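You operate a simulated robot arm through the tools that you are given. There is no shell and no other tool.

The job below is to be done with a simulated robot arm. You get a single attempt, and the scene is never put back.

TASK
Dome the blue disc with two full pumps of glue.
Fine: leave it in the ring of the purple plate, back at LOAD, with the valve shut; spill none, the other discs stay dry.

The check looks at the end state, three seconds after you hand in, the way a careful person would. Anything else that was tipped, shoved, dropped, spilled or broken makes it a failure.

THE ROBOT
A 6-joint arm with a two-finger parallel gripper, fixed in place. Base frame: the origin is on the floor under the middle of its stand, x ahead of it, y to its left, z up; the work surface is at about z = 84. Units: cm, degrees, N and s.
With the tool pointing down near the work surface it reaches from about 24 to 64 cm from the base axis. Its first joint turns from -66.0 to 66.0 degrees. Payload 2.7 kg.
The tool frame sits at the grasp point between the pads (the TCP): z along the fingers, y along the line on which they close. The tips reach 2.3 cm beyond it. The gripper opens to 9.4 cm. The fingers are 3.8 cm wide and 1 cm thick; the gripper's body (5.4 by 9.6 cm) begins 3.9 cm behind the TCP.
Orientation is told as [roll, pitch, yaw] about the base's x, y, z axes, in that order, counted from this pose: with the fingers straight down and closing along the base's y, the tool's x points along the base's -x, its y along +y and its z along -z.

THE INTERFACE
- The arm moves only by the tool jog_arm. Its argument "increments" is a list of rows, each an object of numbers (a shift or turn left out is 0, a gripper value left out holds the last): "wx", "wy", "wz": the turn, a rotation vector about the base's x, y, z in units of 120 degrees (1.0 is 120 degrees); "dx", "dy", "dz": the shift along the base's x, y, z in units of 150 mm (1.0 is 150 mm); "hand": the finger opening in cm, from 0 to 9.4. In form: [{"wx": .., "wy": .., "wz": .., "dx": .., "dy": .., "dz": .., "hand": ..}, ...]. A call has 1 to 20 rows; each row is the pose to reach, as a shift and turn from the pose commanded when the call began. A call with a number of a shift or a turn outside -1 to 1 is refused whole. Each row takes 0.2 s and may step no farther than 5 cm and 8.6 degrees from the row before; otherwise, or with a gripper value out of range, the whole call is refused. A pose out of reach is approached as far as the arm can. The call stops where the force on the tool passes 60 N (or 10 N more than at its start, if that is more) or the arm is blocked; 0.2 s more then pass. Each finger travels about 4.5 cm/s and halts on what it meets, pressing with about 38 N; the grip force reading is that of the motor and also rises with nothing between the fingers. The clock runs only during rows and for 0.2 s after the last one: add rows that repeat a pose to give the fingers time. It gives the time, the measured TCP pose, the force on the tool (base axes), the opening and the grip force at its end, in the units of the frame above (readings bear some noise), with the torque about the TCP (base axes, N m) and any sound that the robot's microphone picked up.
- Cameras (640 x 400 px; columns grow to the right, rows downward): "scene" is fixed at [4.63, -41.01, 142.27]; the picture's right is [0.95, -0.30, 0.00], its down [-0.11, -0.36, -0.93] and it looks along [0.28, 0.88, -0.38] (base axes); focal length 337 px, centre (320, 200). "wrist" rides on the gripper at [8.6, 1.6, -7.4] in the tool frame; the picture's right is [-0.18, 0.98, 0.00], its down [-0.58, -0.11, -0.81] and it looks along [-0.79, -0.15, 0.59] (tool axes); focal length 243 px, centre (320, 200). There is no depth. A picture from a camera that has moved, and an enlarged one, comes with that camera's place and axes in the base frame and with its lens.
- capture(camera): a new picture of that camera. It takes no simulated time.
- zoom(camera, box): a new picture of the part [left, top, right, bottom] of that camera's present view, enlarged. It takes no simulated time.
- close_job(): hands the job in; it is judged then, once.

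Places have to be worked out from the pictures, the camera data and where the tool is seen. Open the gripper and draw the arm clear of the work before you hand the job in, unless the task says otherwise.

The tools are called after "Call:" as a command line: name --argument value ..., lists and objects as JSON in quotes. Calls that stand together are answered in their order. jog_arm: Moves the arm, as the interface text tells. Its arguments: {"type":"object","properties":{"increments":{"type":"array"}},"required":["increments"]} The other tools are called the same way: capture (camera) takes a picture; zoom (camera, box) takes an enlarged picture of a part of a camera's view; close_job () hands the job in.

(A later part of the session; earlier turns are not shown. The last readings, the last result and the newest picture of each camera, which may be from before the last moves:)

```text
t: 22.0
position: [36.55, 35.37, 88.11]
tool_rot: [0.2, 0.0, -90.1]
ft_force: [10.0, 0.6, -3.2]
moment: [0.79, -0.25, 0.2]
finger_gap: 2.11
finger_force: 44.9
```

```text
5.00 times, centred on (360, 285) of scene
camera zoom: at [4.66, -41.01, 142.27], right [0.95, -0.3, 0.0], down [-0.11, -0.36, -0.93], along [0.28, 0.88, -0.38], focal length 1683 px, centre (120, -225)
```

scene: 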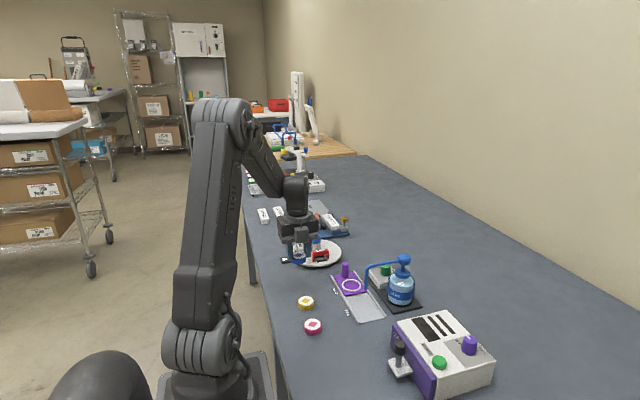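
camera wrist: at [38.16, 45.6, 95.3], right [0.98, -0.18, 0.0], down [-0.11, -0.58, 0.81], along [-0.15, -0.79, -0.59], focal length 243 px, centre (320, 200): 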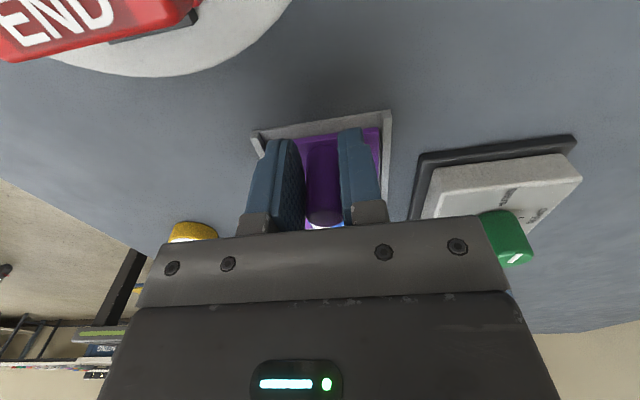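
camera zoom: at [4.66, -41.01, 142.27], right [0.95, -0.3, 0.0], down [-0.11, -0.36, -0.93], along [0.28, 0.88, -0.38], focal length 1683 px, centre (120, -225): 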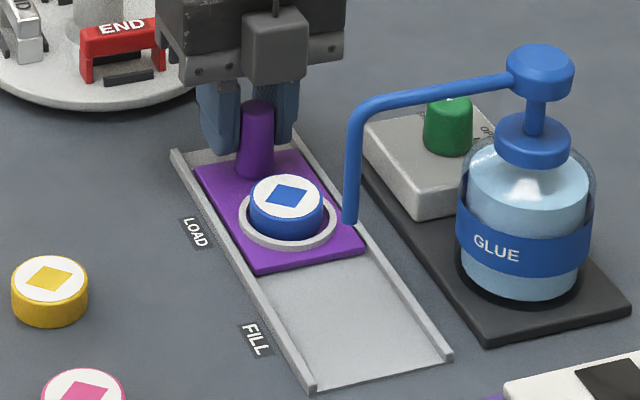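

The plate slides freely with negligible drag. I continue 4.5 cm further, with a slight +x correction.

Call:
jog_arm --increments '[{"dx": 0.005, "dy": -0.04}, {"dx": 0.005, "dy": -0.085}, {"dx": 0.005, "dy": -0.13}, {"dx": 0.005, "dy": -0.175}, {"dx": 0.005, "dy": -0.22}, {"dx": 0.005, "dy": -0.26}, {"dx": 0.005, "dy": -0.3}, {"dx": 0.005, "dy": -0.3}]'

Call:
zoom --camera "scene" --box '[320, 245, 400, 325]'

Call:
capture --camera "wrist"

```text
t: 23.8
position: [36.33, 30.83, 88.0]
tool_rot: [0.0, 0.0, -90.0]
ft_force: [3.1, -0.4, 8.7]
moment: [-0.67, -0.08, 0.15]
finger_gap: 2.07
finger_force: 45.5
```

```text
5.00 times, centred on (360, 285) of scene
camera zoom: at [4.63, -41.02, 142.27], right [0.95, -0.3, 0.0], down [-0.11, -0.36, -0.93], along [0.28, 0.88, -0.38], focal length 1683 px, centre (120, -225)
```

zoom: 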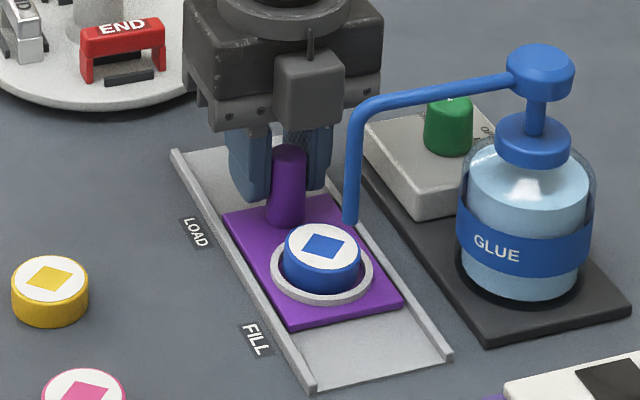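

```text
taken
camera wrist: at [38.12, 39.51, 95.33], right [0.98, -0.18, 0.0], down [-0.11, -0.58, 0.81], along [-0.15, -0.79, -0.59], focal length 243 px, centre (320, 200)
```

wrist: 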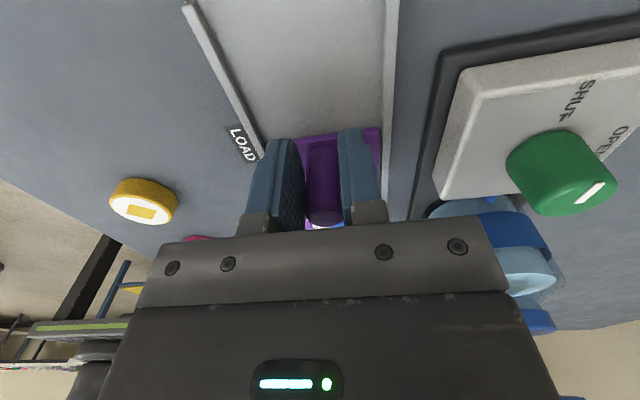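

Moving well. I advance another 2 cm and then check clearance to the spout.

Call:
jog_arm --increments '[{"dy": -0.035}, {"dy": -0.07}, {"dy": -0.105}, {"dy": -0.135}, {"dy": -0.135}]'

Call:
zoom --camera "scene" --box '[320, 245, 400, 325]'

```text
t: 25.0
position: [36.55, 28.67, 87.91]
tool_rot: [0.1, 0.1, -89.9]
ft_force: [-0.3, -0.1, 16.5]
moment: [-0.51, 0.02, 0.0]
finger_gap: 2.11
finger_force: 45.1
```

```text
5.00 times, centred on (360, 285) of scene
camera zoom: at [4.61, -41.02, 142.26], right [0.95, -0.3, 0.0], down [-0.11, -0.36, -0.93], along [0.28, 0.88, -0.38], focal length 1683 px, centre (120, -225)
```

zoom: 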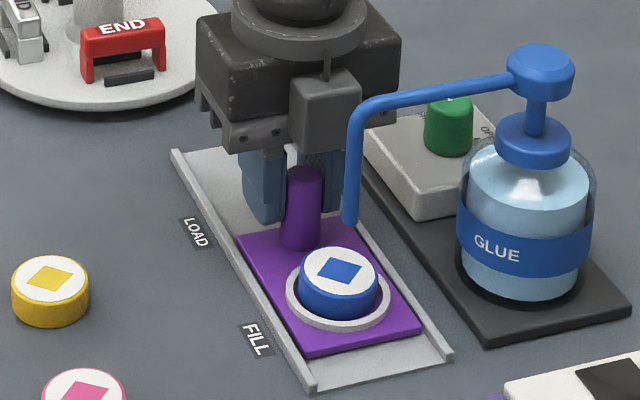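

The disc is at y≈22.85 with the spout at y≈21.9; about 0.95 cm more brings it beneath. The box still clears the spout by over a centimetre.

Call:
jog_arm --increments '[{"dy": -0.02, "dz": 0.003}, {"dy": -0.042, "dz": 0.003}, {"dy": -0.063, "dz": 0.003}, {"dy": -0.063, "dz": 0.003}]'

Call:
zoom --camera "scene" --box '[320, 245, 400, 325]'

Call:
capture --camera "wrist"

```text
t: 26.0
position: [36.4, 27.85, 88.02]
tool_rot: [0.2, 0.0, -90.0]
ft_force: [6.8, 2.9, 11.8]
moment: [-0.4, -0.11, 0.06]
finger_gap: 2.1
finger_force: 44.3
```

```text
5.00 times, centred on (360, 285) of scene
camera zoom: at [4.63, -41.01, 142.27], right [0.95, -0.3, 0.0], down [-0.11, -0.36, -0.93], along [0.28, 0.88, -0.38], focal length 1683 px, centre (120, -225)
```

zoom: 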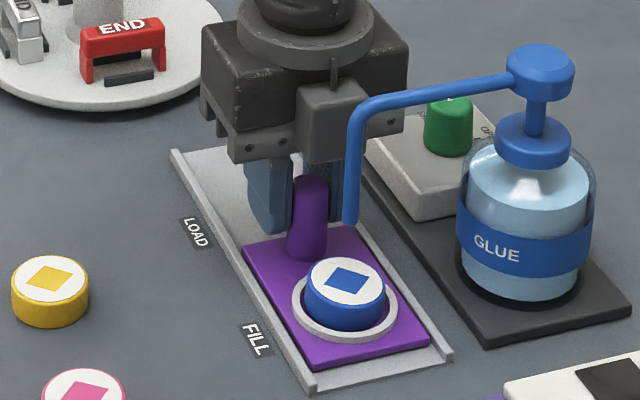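

```text
taken
camera wrist: at [38.11, 36.58, 95.33], right [0.98, -0.18, 0.0], down [-0.11, -0.58, 0.81], along [-0.15, -0.79, -0.59], focal length 243 px, centre (320, 200)
```

wrist: 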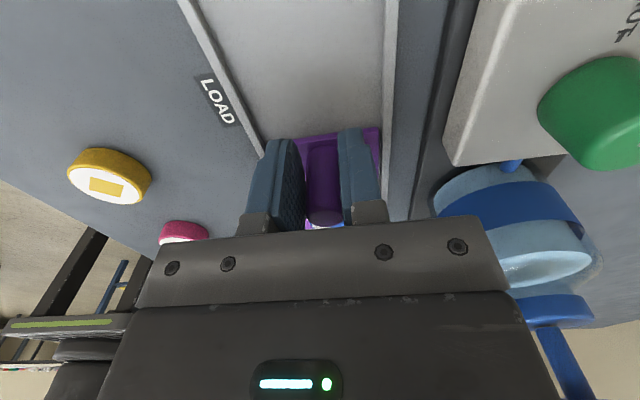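

The disc now sits right under the spout. I open the gripper, back off in +y (fingers straddle the peg, so that direction is free) and rise.

Call:
jog_arm --increments '[{"hand": 2.6}, {"hand": 3.6}, {"hand": 4.4}, {"hand": 4.4}, {"dy": 0.1, "dz": 0.02, "hand": 4.4}, {"dy": 0.2, "dz": 0.06}, {"dy": 0.3, "dz": 0.3}, {"dy": 0.35, "dz": 0.6}, {"dy": 0.35, "dz": 0.9}, {"dy": 0.35, "dz": 0.9}]'

Call:
capture --camera "wrist"

Call:
zoom --camera "scene" --box '[320, 245, 400, 325]'

```text
t: 28.2
position: [36.38, 33.27, 101.64]
tool_rot: [0.0, 0.0, -90.0]
ft_force: [0.5, -0.6, -0.1]
moment: [0.01, -0.01, -0.02]
finger_gap: 4.41
finger_force: 0.0
```

```text
taken
camera wrist: at [38.03, 41.94, 109.03], right [0.98, -0.18, 0.0], down [-0.11, -0.58, 0.81], along [-0.15, -0.79, -0.59], focal length 243 px, centre (320, 200)
```

wrist: 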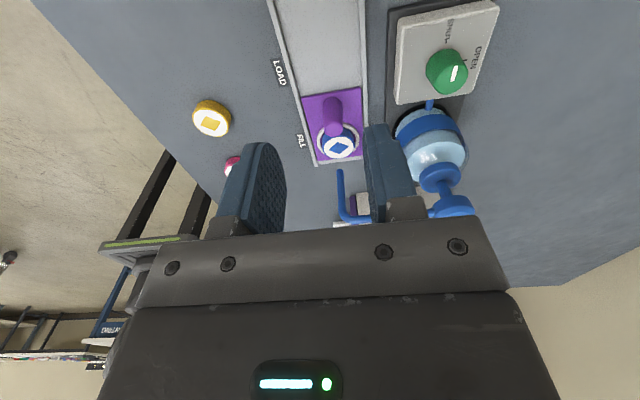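

```text
5.00 times, centred on (360, 285) of scene
camera zoom: at [4.63, -41.01, 142.27], right [0.95, -0.3, 0.0], down [-0.11, -0.36, -0.93], along [0.28, 0.88, -0.38], focal length 1683 px, centre (120, -225)
```

zoom: 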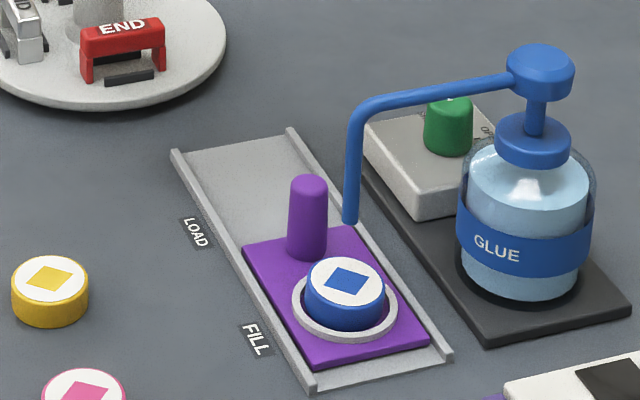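

I zoom in on the spout tip and disc to check alignment, and on the valve knob to locate it.

Call:
zoom --camera "wrist" --box '[290, 80, 410, 230]'

Call:
zoom --camera "wrist" --box '[370, 0, 510, 120]'

Call:
zoom --camera "scene" --box '[355, 245, 425, 315]'

```text
2.67 times, centred on (350, 155) of wrist
camera zoom: at [38.03, 41.94, 109.03], right [0.98, -0.18, 0.0], down [-0.11, -0.58, 0.81], along [-0.15, -0.79, -0.59], focal length 647 px, centre (240, 320)
```

zoom: 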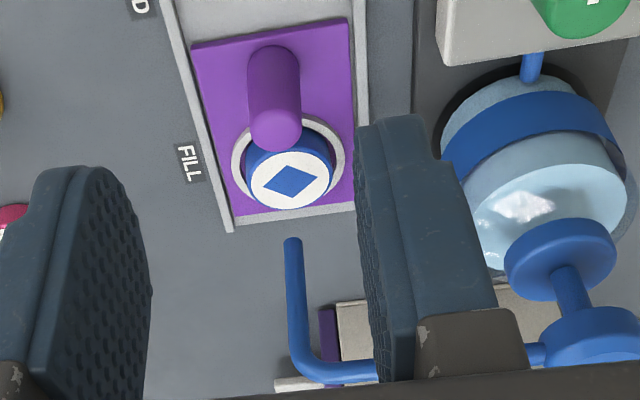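

```text
3.33 times, centred on (440, 60) of wrist
camera zoom: at [38.03, 41.94, 109.03], right [0.98, -0.18, 0.0], down [-0.11, -0.58, 0.81], along [-0.15, -0.79, -0.59], focal length 809 px, centre (-80, 667)
```

zoom: 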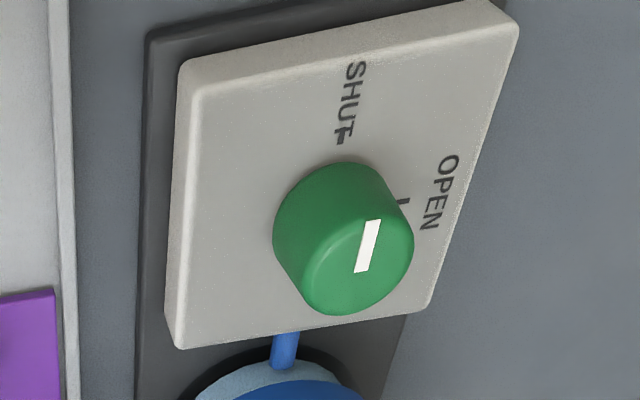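

```text
5.71 times, centred on (390, 280) of scene
camera zoom: at [4.63, -41.01, 142.27], right [0.95, -0.3, 0.0], down [-0.11, -0.36, -0.93], along [0.28, 0.88, -0.38], focal length 1923 px, centre (-80, -257)
```

zoom: 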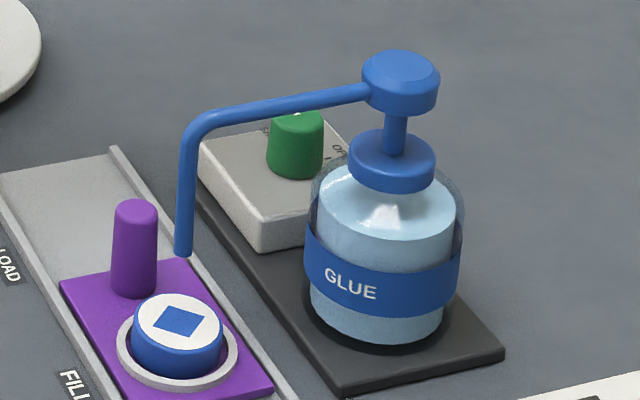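

Disc and spout are aligned within ~0.2 cm. The knob's axis is at about (46.55, 30.15), top z≈89.7, with SHUT toward +y and OPEN toward +x (90° clockwise from above). I move above it while turning to yaw 0, so that I can turn it toward yaw −90 later.

Call:
jog_arm --increments '[{"wz": 0.068, "dx": 0.06, "dy": -0.018}, {"wz": 0.136, "dx": 0.12, "dy": -0.036}, {"wz": 0.204, "dx": 0.18, "dy": -0.054}, {"wz": 0.272, "dx": 0.24, "dy": -0.072}, {"wz": 0.34, "dx": 0.3, "dy": -0.09}, {"wz": 0.408, "dx": 0.36, "dy": -0.108}, {"wz": 0.476, "dx": 0.42, "dy": -0.126}, {"wz": 0.544, "dx": 0.48, "dy": -0.144}, {"wz": 0.612, "dx": 0.54, "dy": -0.16}, {"wz": 0.681, "dx": 0.61, "dy": -0.178}, {"wz": 0.75, "dx": 0.671, "dy": -0.195}, {"wz": 0.75, "dx": 0.671, "dy": -0.195}]'

Call:
capture --camera "wrist"

Call:
zoom --camera "scene" --box '[340, 205, 440, 305]'

Call:
zoom --camera "wrist" --box '[220, 0, 420, 125]'

```text
t: 30.8
position: [46.5, 30.3, 101.52]
tool_rot: [0.0, 0.1, 0.2]
ft_force: [0.9, -0.2, -0.7]
moment: [0.04, 0.02, 0.01]
finger_gap: 4.4
finger_force: 0.1
```

```text
taken
camera wrist: at [37.91, 31.87, 108.82], right [0.18, 0.98, 0.0], down [0.58, -0.11, 0.81], along [0.79, -0.15, -0.59], focal length 243 px, centre (320, 200)
```

wrist: 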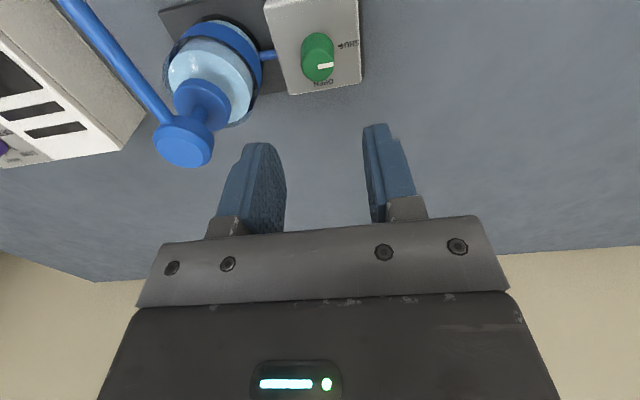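

```text
4.00 times, centred on (390, 255) of scene
camera zoom: at [4.63, -41.01, 142.27], right [0.95, -0.3, 0.0], down [-0.11, -0.36, -0.93], along [0.28, 0.88, -0.38], focal length 1346 px, centre (40, -20)
```

zoom: 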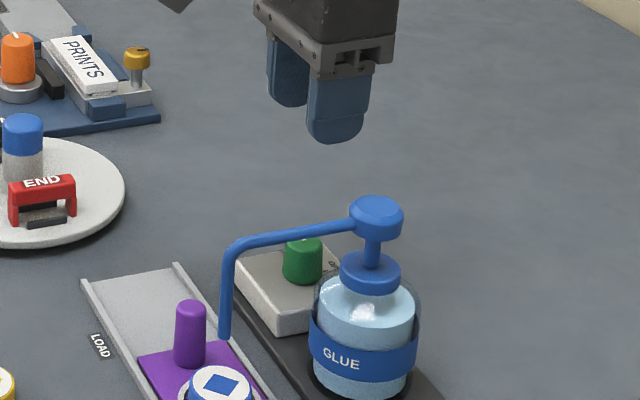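

```text
3.20 times, centred on (320, 62) of wrist
camera zoom: at [37.91, 31.87, 108.82], right [0.18, 0.98, 0.0], down [0.58, -0.11, 0.81], along [0.79, -0.15, -0.59], focal length 776 px, centre (320, 640)
```

zoom: 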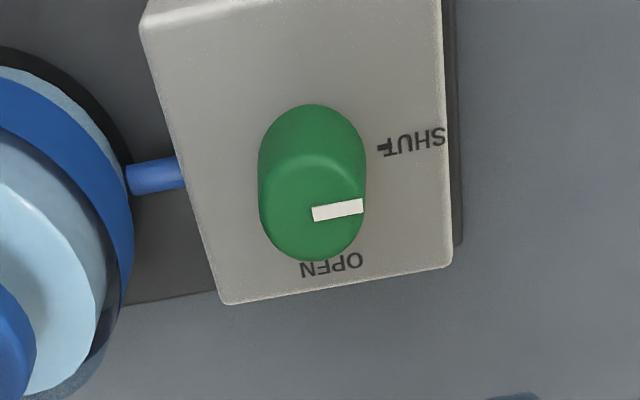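

From here the knob's axis is at about (46.65, 30.0). I descend to just above it for a last look.

Call:
jog_arm --increments '[{"dx": 0.0067, "dy": -0.01, "dz": -0.15}, {"dx": 0.0067, "dy": -0.01, "dz": -0.3}, {"dx": 0.0067, "dy": -0.01, "dz": -0.5}, {"dx": 0.0067, "dy": -0.01, "dz": -0.5}]'

Call:
zoom --camera "wrist" --box '[200, 30, 440, 180]'

Call:
zoom --camera "scene" --box '[350, 225, 430, 295]'

```text
t: 31.8
position: [46.73, 30.14, 93.91]
tool_rot: [0.1, 0.1, 0.1]
ft_force: [-0.2, -0.4, 0.6]
moment: [0.02, 0.03, 0.0]
finger_gap: 4.39
finger_force: 0.1
```

```text
2.67 times, centred on (320, 105) of wrist
camera zoom: at [38.05, 31.78, 101.28], right [0.18, 0.98, 0.0], down [0.58, -0.11, 0.81], along [0.79, -0.15, -0.59], focal length 647 px, centre (320, 453)
```

zoom: 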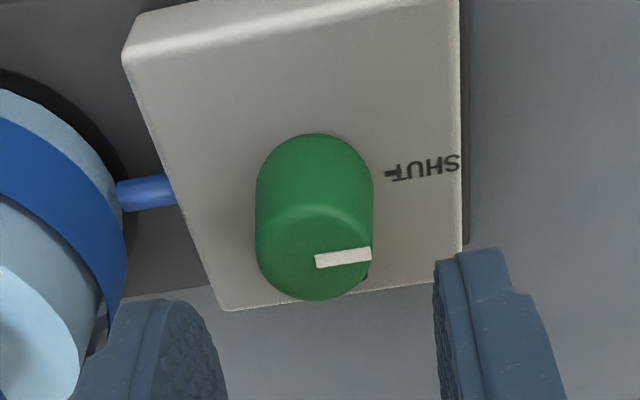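

```text
5.71 times, centred on (390, 260) of scene
camera zoom: at [4.63, -41.01, 142.27], right [0.95, -0.3, 0.0], down [-0.11, -0.36, -0.93], along [0.28, 0.88, -0.38], focal length 1923 px, centre (-80, -143)
```

zoom: 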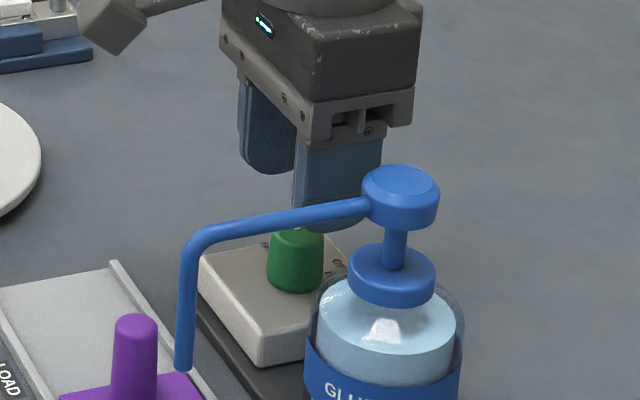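

The knob is centred within ~0.1 cm. I lower so the tips are just above the valve box and close on the knob.

Call:
jog_arm --increments '[{"dy": -0.0067, "dz": -0.1}, {"dy": -0.0067, "dz": -0.2}, {"dy": -0.0067, "dz": -0.26}, {"dy": -0.0067, "dz": -0.26}]'

Call:
zoom --camera "wrist" --box '[200, 60, 440, 210]'

Call:
zoom --camera "scene" --box '[350, 225, 430, 295]'

```text
t: 32.8
position: [46.71, 29.9, 90.08]
tool_rot: [0.0, 0.0, 0.0]
ft_force: [-0.5, -0.2, 0.5]
moment: [-0.02, -0.03, -0.02]
finger_gap: 4.39
finger_force: 0.0
```

```text
2.67 times, centred on (320, 135) of wrist
camera zoom: at [38.07, 31.67, 97.44], right [0.18, 0.98, 0.0], down [0.58, -0.11, 0.81], along [0.79, -0.15, -0.59], focal length 647 px, centre (320, 373)
```

zoom: 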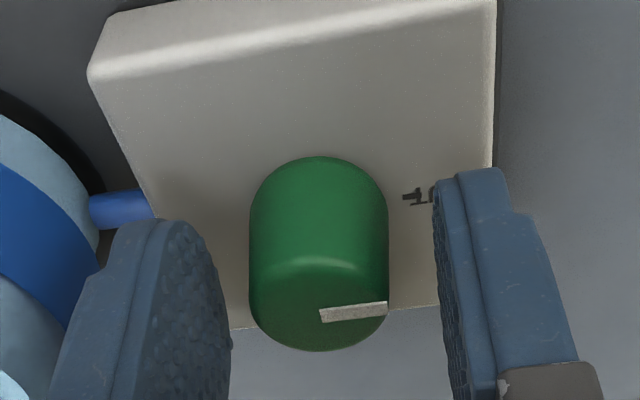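

```text
5.71 times, centred on (390, 260) of scene
camera zoom: at [4.63, -41.01, 142.27], right [0.95, -0.3, 0.0], down [-0.11, -0.36, -0.93], along [0.28, 0.88, -0.38], focal length 1923 px, centre (-80, -143)
```

zoom: 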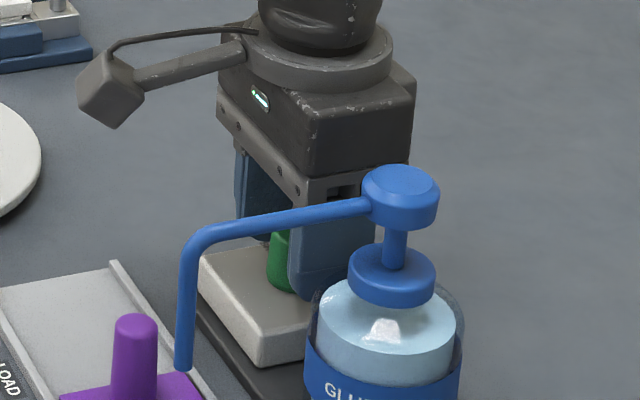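

The knob sits between the pads. I close on it.

Call:
jog_arm --increments '[{"hand": 3.4}, {"hand": 2.6}, {"hand": 1.8}, {"hand": 1.8}, {"hand": 1.8}]'

```text
t: 34.0
position: [46.81, 29.98, 90.16]
tool_rot: [0.0, 0.0, 0.0]
ft_force: [0.8, 0.3, -1.1]
moment: [-0.01, -0.08, -0.02]
finger_gap: 2.69
finger_force: 45.1
```

Centred grip (gap 2.69, no side force). I begin turning clockwise, 30° first, and read the torque.

Call:
jog_arm --increments '[{"wz": -0.05}, {"wz": -0.1}, {"wz": -0.15}, {"wz": -0.2}, {"wz": -0.25}, {"wz": -0.25}]'

Call:
zoom --camera "wrist" --box '[200, 60, 440, 210]'

```text
t: 35.4
position: [46.69, 30.02, 90.16]
tool_rot: [0.0, 0.0, -30.1]
ft_force: [6.6, -4.8, 1.8]
moment: [0.29, 0.51, 0.01]
finger_gap: 2.66
finger_force: 45.1
```

```text
2.67 times, centred on (320, 135) of wrist
camera zoom: at [40.03, 35.73, 97.46], right [0.65, 0.76, 0.0], down [0.45, -0.39, 0.81], along [0.61, -0.53, -0.59], focal length 647 px, centre (320, 373)
```

zoom: 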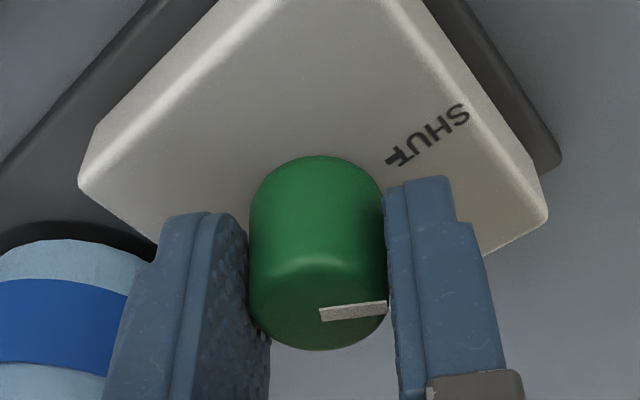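

The knob turns with the gripper. I continue the remaining 60°.

Call:
jog_arm --increments '[{"wz": -0.05}, {"wz": -0.1}, {"wz": -0.15}, {"wz": -0.2}, {"wz": -0.25}, {"wz": -0.3}, {"wz": -0.35}, {"wz": -0.4}, {"wz": -0.45}, {"wz": -0.495}, {"wz": -0.495}]'

Call:
capture --camera "wrist"

Call:
zoom --camera "scene" --box '[340, 215, 440, 315]'

```text
t: 37.8
position: [46.6, 29.91, 90.21]
tool_rot: [-0.1, -0.1, -89.5]
ft_force: [-11.5, -16.5, 25.9]
moment: [0.23, 0.32, 0.01]
finger_gap: 2.7
finger_force: 45.0
```

```text
taken
camera wrist: at [48.17, 38.6, 97.46], right [0.98, -0.18, 0.0], down [-0.1, -0.58, 0.81], along [-0.14, -0.79, -0.59], focal length 243 px, centre (320, 200)
```

wrist: 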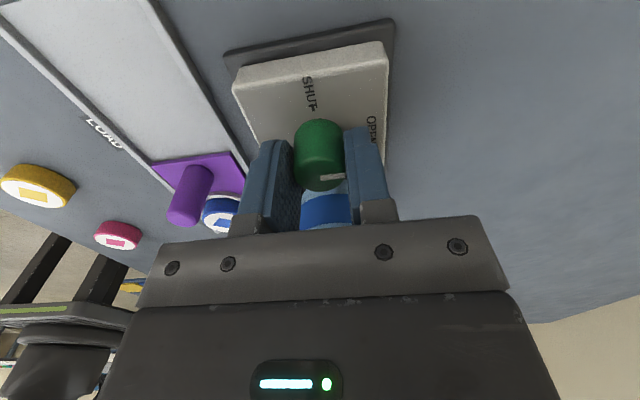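

```text
4.00 times, centred on (390, 265) of scene
camera zoom: at [4.57, -41.08, 142.25], right [0.95, -0.3, 0.0], down [-0.11, -0.36, -0.93], along [0.28, 0.88, -0.38], focal length 1346 px, centre (40, -60)
```

zoom: 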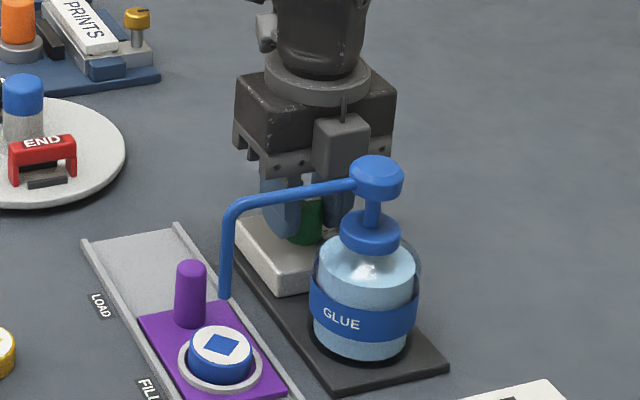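

The knob has followed through 90°. I release it and rise straight up, then check the mark.

Call:
jog_arm --increments '[{"hand": 3.2}, {"hand": 4.2}, {"hand": 4.2}, {"hand": 4.2}, {"dz": 0.1}, {"dz": 0.3}, {"dz": 0.5}, {"dz": 0.75}, {"dz": 0.75, "dy": 0.1}, {"dz": 0.75, "dy": 0.1}]'

Call:
capture --camera "wrist"

Call:
zoom --camera "wrist" --box '[230, 0, 430, 125]'

Call:
zoom --camera "scene" --box '[340, 245, 420, 325]'

```text
t: 40.0
position: [46.69, 31.38, 101.36]
tool_rot: [0.0, 0.1, -89.5]
ft_force: [-0.2, -0.6, -1.1]
moment: [-0.03, 0.0, 0.0]
finger_gap: 4.2
finger_force: 0.2
```

```text
taken
camera wrist: at [48.16, 40.02, 108.61], right [0.98, -0.17, 0.0], down [-0.1, -0.58, 0.81], along [-0.14, -0.79, -0.59], focal length 243 px, centre (320, 200)
```

wrist: 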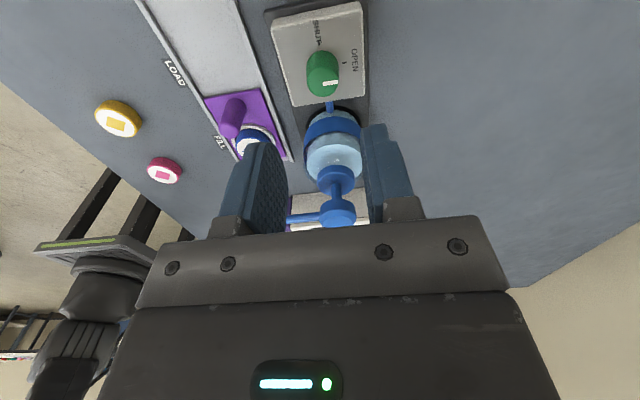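

```text
3.20 times, centred on (330, 62) of wrist
camera zoom: at [48.16, 40.02, 108.61], right [0.98, -0.17, 0.0], down [-0.1, -0.58, 0.81], along [-0.14, -0.79, -0.59], focal length 776 px, centre (288, 640)
```

zoom: 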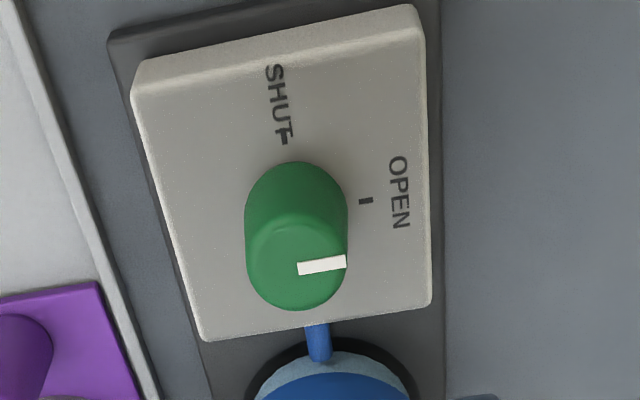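

```text
5.00 times, centred on (380, 285) of scene
camera zoom: at [4.63, -41.01, 142.27], right [0.95, -0.3, 0.0], down [-0.11, -0.36, -0.93], along [0.28, 0.88, -0.38], focal length 1683 px, centre (20, -225)
```

zoom: 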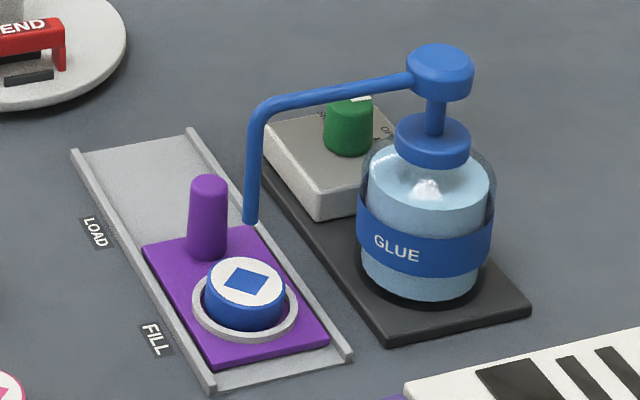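

The mark now points to OPEN. Next I locate the pump head precisely.

Call:
zoom --camera "wrist" --box '[270, 100, 400, 240]'

Call:
zoom --camera "scene" --box '[385, 245, 425, 285]'

```text
2.86 times, centred on (335, 170) of wrist
camera zoom: at [48.16, 40.02, 108.61], right [0.98, -0.17, 0.0], down [-0.1, -0.58, 0.81], along [-0.14, -0.79, -0.59], focal length 693 px, centre (277, 286)
```

zoom: 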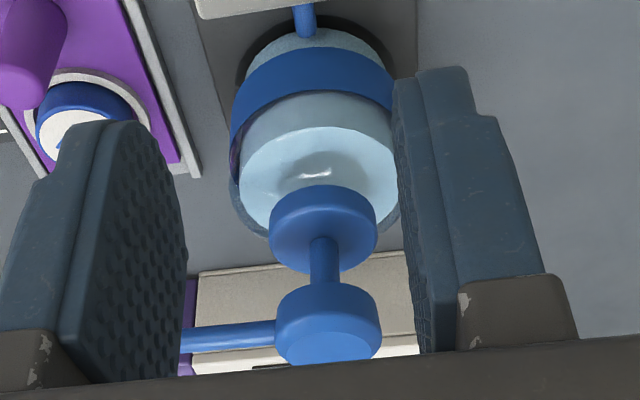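

```text
10.00 times, centred on (405, 265) of scene
camera zoom: at [4.63, -41.01, 142.27], right [0.95, -0.3, 0.0], down [-0.11, -0.36, -0.93], along [0.28, 0.88, -0.38], focal length 3366 px, centre (-530, -450)
```

zoom: 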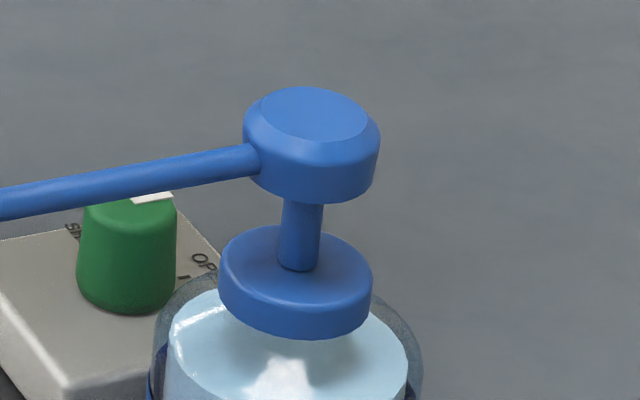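

Pump head top centre is at about (46.5, 21.7, 97.6). I raise, close the fingers and move over it with the tips ~2 cm above.

Call:
jog_arm --increments '[{"dz": 0.1, "hand": 0.0}, {"dz": 0.1, "dx": -0.003, "dy": -0.15, "hand": 0.0}, {"dz": 0.1, "dx": -0.006, "dy": -0.3}, {"dz": 0.1, "dx": -0.008, "dy": -0.45}, {"dz": 0.1, "dx": -0.01, "dy": -0.58}, {"dz": 0.08, "dx": -0.01, "dy": -0.647}, {"dz": 0.08, "dx": -0.01, "dy": -0.647}]'

Call:
zoom --camera "scene" --box '[350, 205, 450, 305]'

Call:
capture --camera "wrist"

```text
t: 41.6
position: [46.46, 21.71, 102.48]
tool_rot: [0.0, 0.1, -89.4]
ft_force: [0.1, -0.4, -0.6]
moment: [-0.02, -0.04, 0.01]
finger_gap: 0.02
finger_force: 38.0
```

```text
4.00 times, centred on (400, 255) of scene
camera zoom: at [4.63, -41.01, 142.27], right [0.95, -0.3, 0.0], down [-0.11, -0.36, -0.93], along [0.28, 0.88, -0.38], focal length 1346 px, centre (0, -20)
```

zoom: 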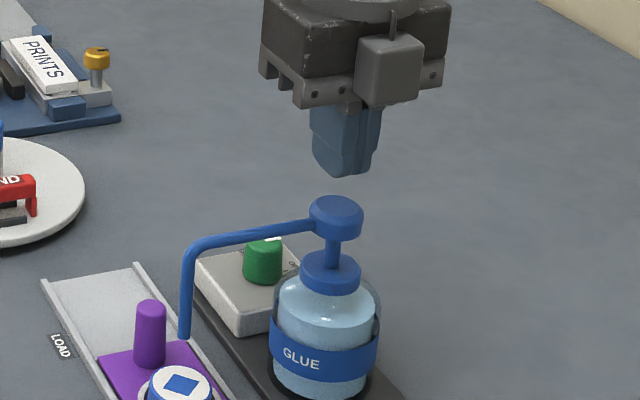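

```text
taken
camera wrist: at [48.02, 30.44, 109.8], right [0.98, -0.17, 0.0], down [-0.1, -0.58, 0.81], along [-0.14, -0.79, -0.59], focal length 243 px, centre (320, 200)
```

wrist: 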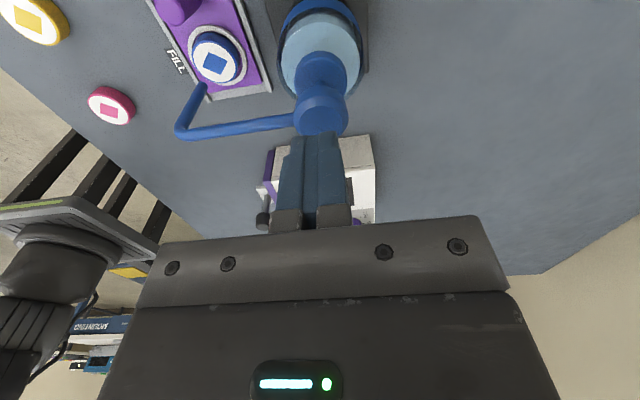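

I zoom in to check tip alignment over the head.

Call:
zoom --camera "scene" --box '[380, 225, 430, 275]'

Call:
zoom --camera "wrist" --box '[240, 60, 400, 180]'

```text
8.00 times, centred on (405, 250) of scene
camera zoom: at [4.63, -41.01, 142.27], right [0.95, -0.3, 0.0], down [-0.11, -0.36, -0.93], along [0.28, 0.88, -0.38], focal length 2693 px, centre (-360, -200)
```

zoom: 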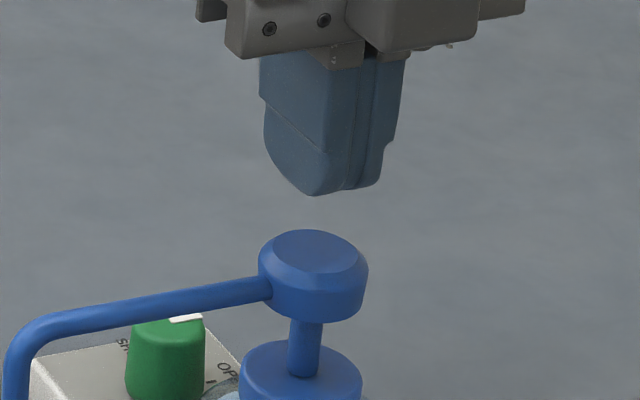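

```text
3.33 times, centred on (320, 120) of wrist
camera zoom: at [48.02, 30.44, 109.8], right [0.98, -0.17, 0.0], down [-0.1, -0.58, 0.81], along [-0.14, -0.79, -0.59], focal length 809 px, centre (320, 467)
```

zoom: 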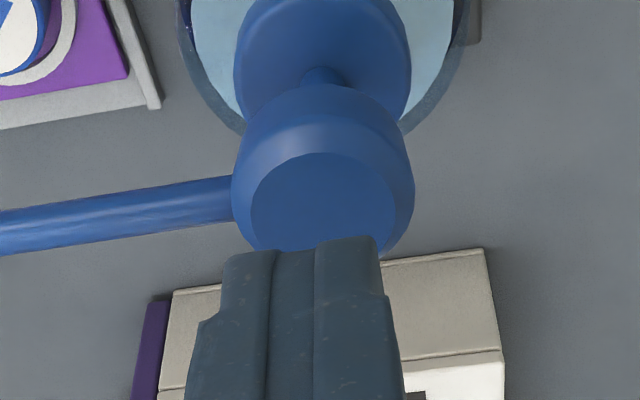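

The tips are centred over the head within ~0.1 cm. I go down to just touch it and read the force.

Call:
jog_arm --increments '[{"dx": -0.004, "dz": -0.08}, {"dx": -0.004, "dz": -0.15}, {"dx": -0.004, "dz": -0.17}, {"dx": -0.004, "dz": -0.19}, {"dx": -0.004, "dz": -0.19}]'

Call:
zoom --camera "scene" --box '[350, 225, 430, 305]'

```text
t: 42.8
position: [46.46, 21.68, 99.7]
tool_rot: [0.1, 0.0, -89.5]
ft_force: [-1.0, 1.2, 3.4]
moment: [-0.05, 0.02, 0.0]
finger_gap: 0.0
finger_force: 38.0
```

```text
5.00 times, centred on (390, 265) of scene
camera zoom: at [4.63, -41.01, 142.27], right [0.95, -0.3, 0.0], down [-0.11, -0.36, -0.93], along [0.28, 0.88, -0.38], focal length 1683 px, centre (-30, -125)
```

zoom: 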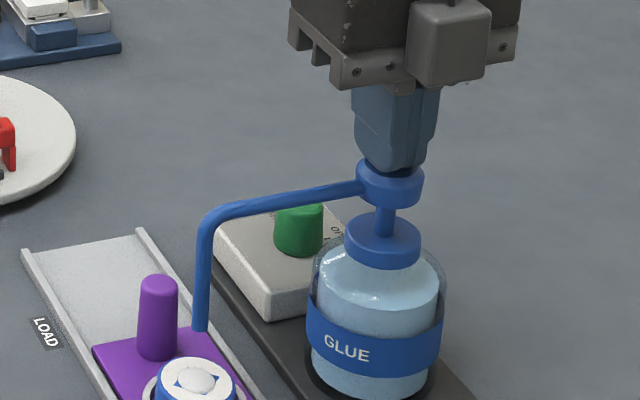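

Contact at ~3 N, and already some glue appears on the disc; I zoom to see how much.

Call:
zoom --camera "scene" --box '[345, 280, 385, 320]'

Call:
zoom --camera "scene" --box '[385, 245, 425, 285]'

Call:
zoom --camera "wrist" --box '[160, 0, 360, 150]'

```text
10.00 times, centred on (365, 300) of scene
camera zoom: at [4.63, -41.01, 142.27], right [0.95, -0.3, 0.0], down [-0.11, -0.36, -0.93], along [0.28, 0.88, -0.38], focal length 3366 px, centre (-130, -800)
```

zoom: 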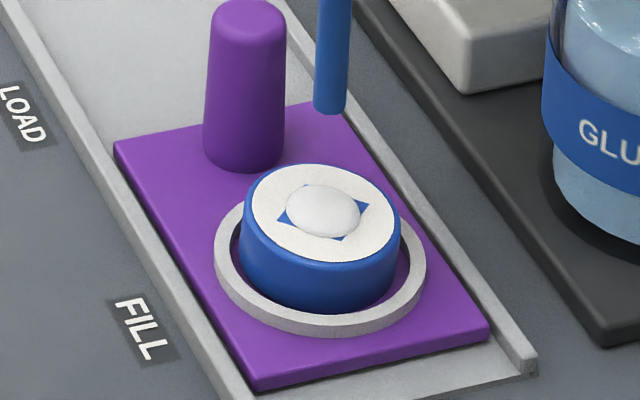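

```text
10.00 times, centred on (405, 265) of scene
camera zoom: at [4.63, -41.01, 142.27], right [0.95, -0.3, 0.0], down [-0.11, -0.36, -0.93], along [0.28, 0.88, -0.38], focal length 3366 px, centre (-530, -450)
```

zoom: 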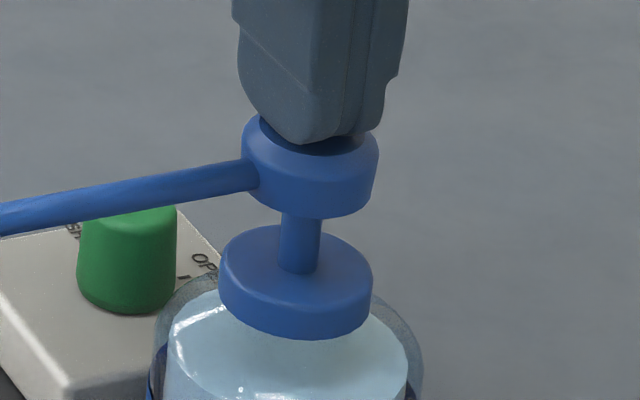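

```text
2.67 times, centred on (260, 75) of wrist
camera zoom: at [47.96, 30.45, 107.02], right [0.98, -0.17, 0.0], down [-0.1, -0.58, 0.81], along [-0.14, -0.79, -0.59], focal length 647 px, centre (480, 533)
```

zoom: 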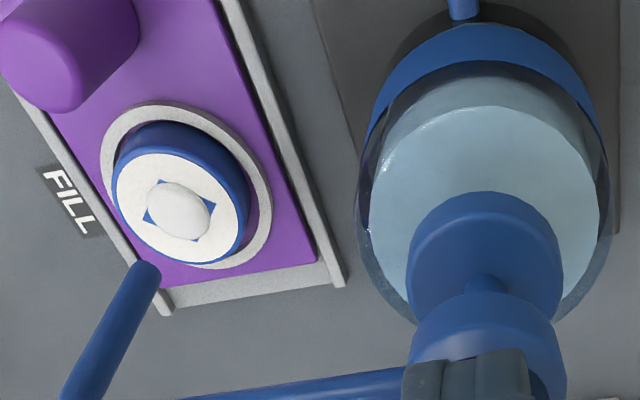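

The head is pressed ~0.4 cm and a small centred blob lies on the disc: the glue comes with the stroke. I continue this first press down, watching the force for the bottom.

Call:
jog_arm --increments '[{"dz": -0.015}, {"dz": -0.03}, {"dz": -0.045}, {"dz": -0.045}]'

Call:
zoom --camera "scene" --box '[345, 245, 425, 325]'

```text
t: 43.8
position: [46.47, 21.77, 99.11]
tool_rot: [0.0, 0.1, -89.5]
ft_force: [-3.6, 0.4, 7.6]
moment: [-0.03, 0.1, -0.02]
finger_gap: 0.0
finger_force: 37.9
```

```text
5.00 times, centred on (385, 285) of scene
camera zoom: at [4.61, -41.01, 142.27], right [0.95, -0.3, 0.0], down [-0.11, -0.36, -0.93], along [0.28, 0.88, -0.38], focal length 1683 px, centre (-5, -225)
```

zoom: 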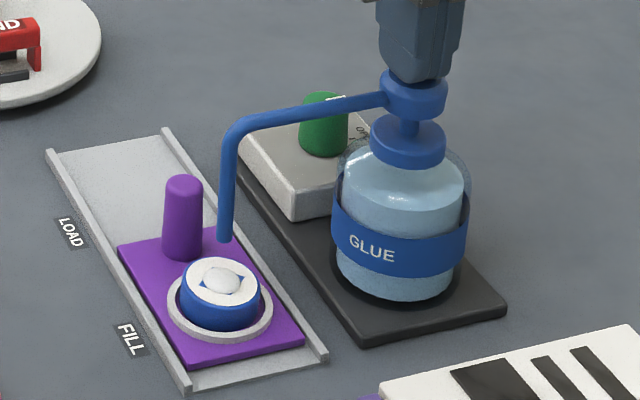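

Spring force 7.6 N, still not bottomed. Continuing down.

Call:
jog_arm --increments '[{"dz": -0.012}, {"dz": -0.024}, {"dz": -0.036}, {"dz": -0.036}]'

Call:
zoom --camera "scene" --box '[345, 245, 425, 325]'

```text
t: 44.8
position: [46.62, 21.74, 98.64]
tool_rot: [0.2, 0.1, -89.5]
ft_force: [-6.0, -4.5, 27.7]
moment: [-0.18, 0.16, -0.01]
finger_gap: 0.01
finger_force: 37.8
```

```text
5.00 times, centred on (385, 285) of scene
camera zoom: at [4.57, -41.04, 142.26], right [0.95, -0.3, 0.0], down [-0.11, -0.36, -0.93], along [0.28, 0.88, -0.38], focal length 1683 px, centre (-5, -225)
```

zoom: 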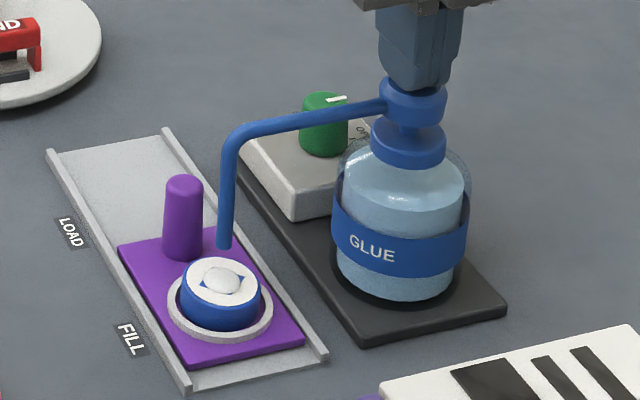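

Force jumped to 28 N: it is reaching the stop. I press a hair more to be sure it's bottomed.

Call:
jog_arm --increments '[{"dz": -0.006}, {"dz": -0.006}]'

Call:
zoom --camera "scene" --box '[345, 280, 385, 320]'

Call:
zoom --camera "scene" --box '[385, 245, 425, 285]'

```text
t: 45.4
position: [46.41, 21.69, 98.49]
tool_rot: [0.2, 0.1, -89.5]
ft_force: [-10.4, -7.9, 32.2]
moment: [-0.34, 0.26, -0.02]
finger_gap: 0.0
finger_force: 38.1
```

```text
10.00 times, centred on (365, 300) of scene
camera zoom: at [4.56, -41.05, 142.26], right [0.95, -0.3, 0.0], down [-0.11, -0.36, -0.93], along [0.28, 0.88, -0.38], focal length 3366 px, centre (-130, -800)
```

zoom: 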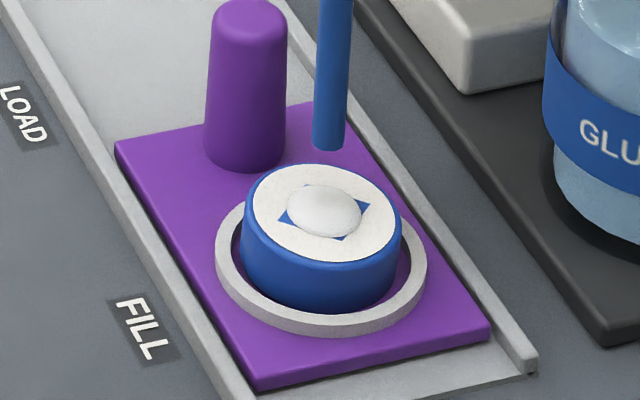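

```text
10.00 times, centred on (405, 265) of scene
camera zoom: at [4.56, -41.05, 142.26], right [0.95, -0.3, 0.0], down [-0.11, -0.36, -0.93], along [0.28, 0.88, -0.38], focal length 3366 px, centre (-530, -450)
```

zoom: 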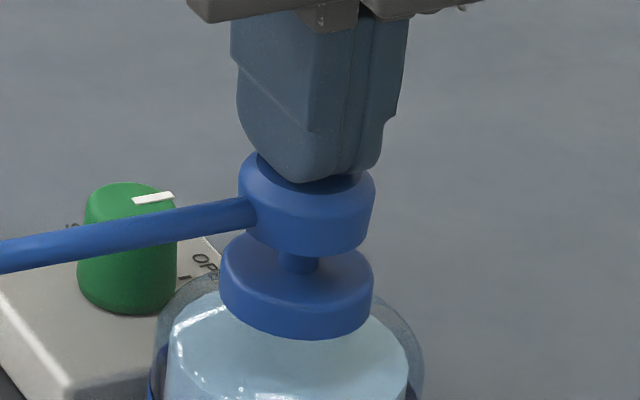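

The stem is nearly collapsed and force is rising like a hard stop. One slightly firmer press confirms, then I release fully.

Call:
jog_arm --increments '[{"dz": -0.008}, {"dz": -0.012}, {"dz": -0.012}]'

Call:
zoom --camera "scene" --box '[385, 245, 425, 285]'

```text
t: 46.2
position: [46.46, 21.82, 98.48]
tool_rot: [0.3, 0.3, -89.4]
ft_force: [-13.6, -6.6, 38.7]
moment: [-0.34, 0.3, -0.07]
finger_gap: 0.0
finger_force: 38.6
```

```text
10.00 times, centred on (405, 265) of scene
camera zoom: at [4.54, -41.06, 142.26], right [0.95, -0.3, 0.0], down [-0.11, -0.36, -0.93], along [0.28, 0.88, -0.38], focal length 3366 px, centre (-530, -450)
```

zoom: 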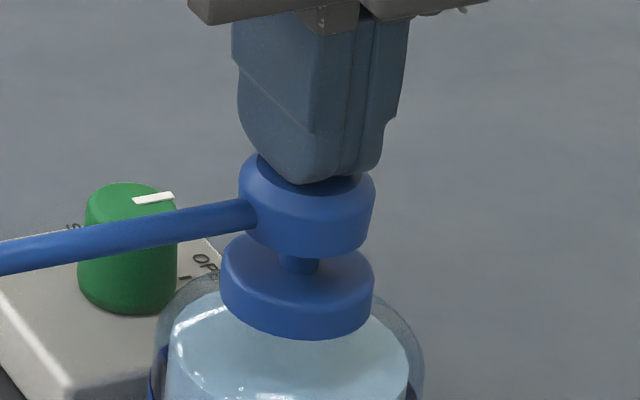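

The head no longer moves: fully bottomed. I lift clear so that the pump returns all the way.

Call:
jog_arm --increments '[{"dz": 0.02}, {"dz": 0.05}, {"dz": 0.09}, {"dz": 0.14}, {"dz": 0.2}, {"dz": 0.25}, {"dz": 0.25}, {"dz": 0.25}]'

Call:
zoom --camera "scene" --box '[345, 280, 385, 320]'

Call:
zoom --camera "scene" --box '[385, 245, 425, 285]'

Call:
zoom --camera "wrist" --box '[160, 0, 360, 150]'

```text
t: 48.0
position: [46.53, 21.88, 102.01]
tool_rot: [0.0, 0.0, -89.5]
ft_force: [0.0, 0.5, 0.1]
moment: [0.02, -0.01, 0.02]
finger_gap: 0.01
finger_force: 38.1
```

```text
10.00 times, centred on (365, 300) of scene
camera zoom: at [4.63, -41.01, 142.27], right [0.95, -0.3, 0.0], down [-0.11, -0.36, -0.93], along [0.28, 0.88, -0.38], focal length 3366 px, centre (-130, -800)
```

zoom: 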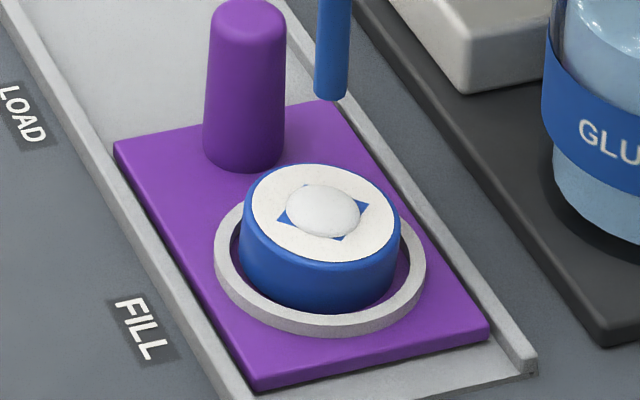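

```text
10.00 times, centred on (405, 265) of scene
camera zoom: at [4.63, -41.01, 142.27], right [0.95, -0.3, 0.0], down [-0.11, -0.36, -0.93], along [0.28, 0.88, -0.38], focal length 3366 px, centre (-530, -450)
```

zoom: 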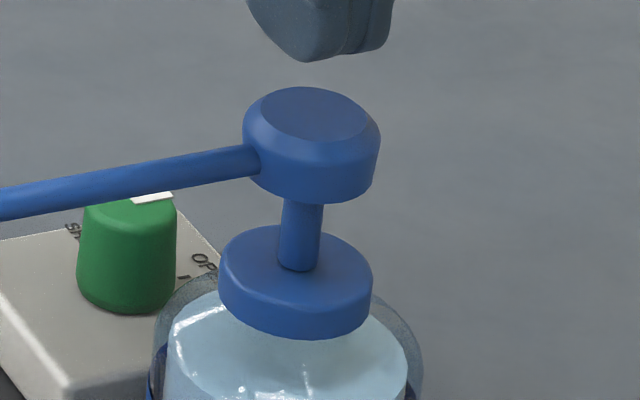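

```text
2.67 times, centred on (260, 75) of wrist
camera zoom: at [47.98, 30.57, 109.26], right [0.98, -0.17, 0.0], down [-0.1, -0.58, 0.81], along [-0.14, -0.79, -0.59], focal length 647 px, centre (480, 533)
```

zoom: 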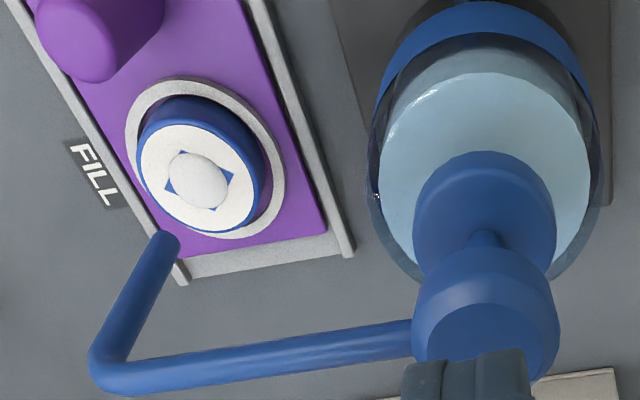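

The pump returned fully and one centred blob is on the disc with nothing spilled. I do the second full pump in one continuous press to the stop.

Call:
jog_arm --increments '[{"dz": -0.06}, {"dz": -0.11}, {"dz": -0.138}, {"dz": -0.164}, {"dz": -0.191}, {"dz": -0.218}, {"dz": -0.235}, {"dz": -0.248}, {"dz": -0.248}]'

Call:
zoom --camera "scene" --box '[345, 280, 385, 320]'

Call:
zoom --camera "scene" --box '[385, 245, 425, 285]'

```text
t: 50.0
position: [46.5, 21.82, 98.59]
tool_rot: [0.3, 0.1, -89.4]
ft_force: [-14.2, -5.3, 38.2]
moment: [-0.28, 0.34, -0.07]
finger_gap: 0.0
finger_force: 37.9
```

```text
10.00 times, centred on (365, 300) of scene
camera zoom: at [4.54, -41.05, 142.26], right [0.95, -0.3, 0.0], down [-0.11, -0.36, -0.93], along [0.28, 0.88, -0.38], focal length 3366 px, centre (-130, -800)
```

zoom: 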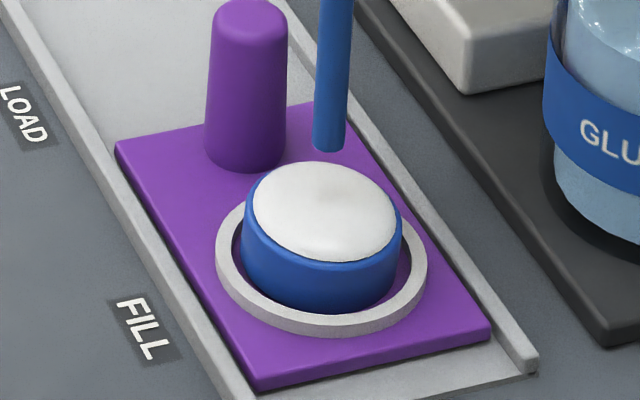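

```text
10.00 times, centred on (405, 265) of scene
camera zoom: at [4.54, -41.05, 142.26], right [0.95, -0.3, 0.0], down [-0.11, -0.36, -0.93], along [0.28, 0.88, -0.38], focal length 3366 px, centre (-530, -450)
```

zoom: 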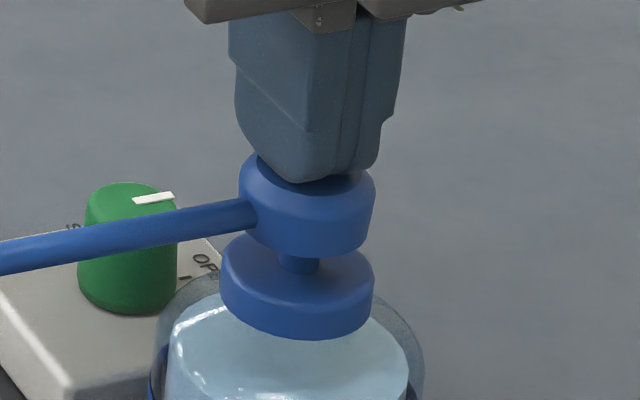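

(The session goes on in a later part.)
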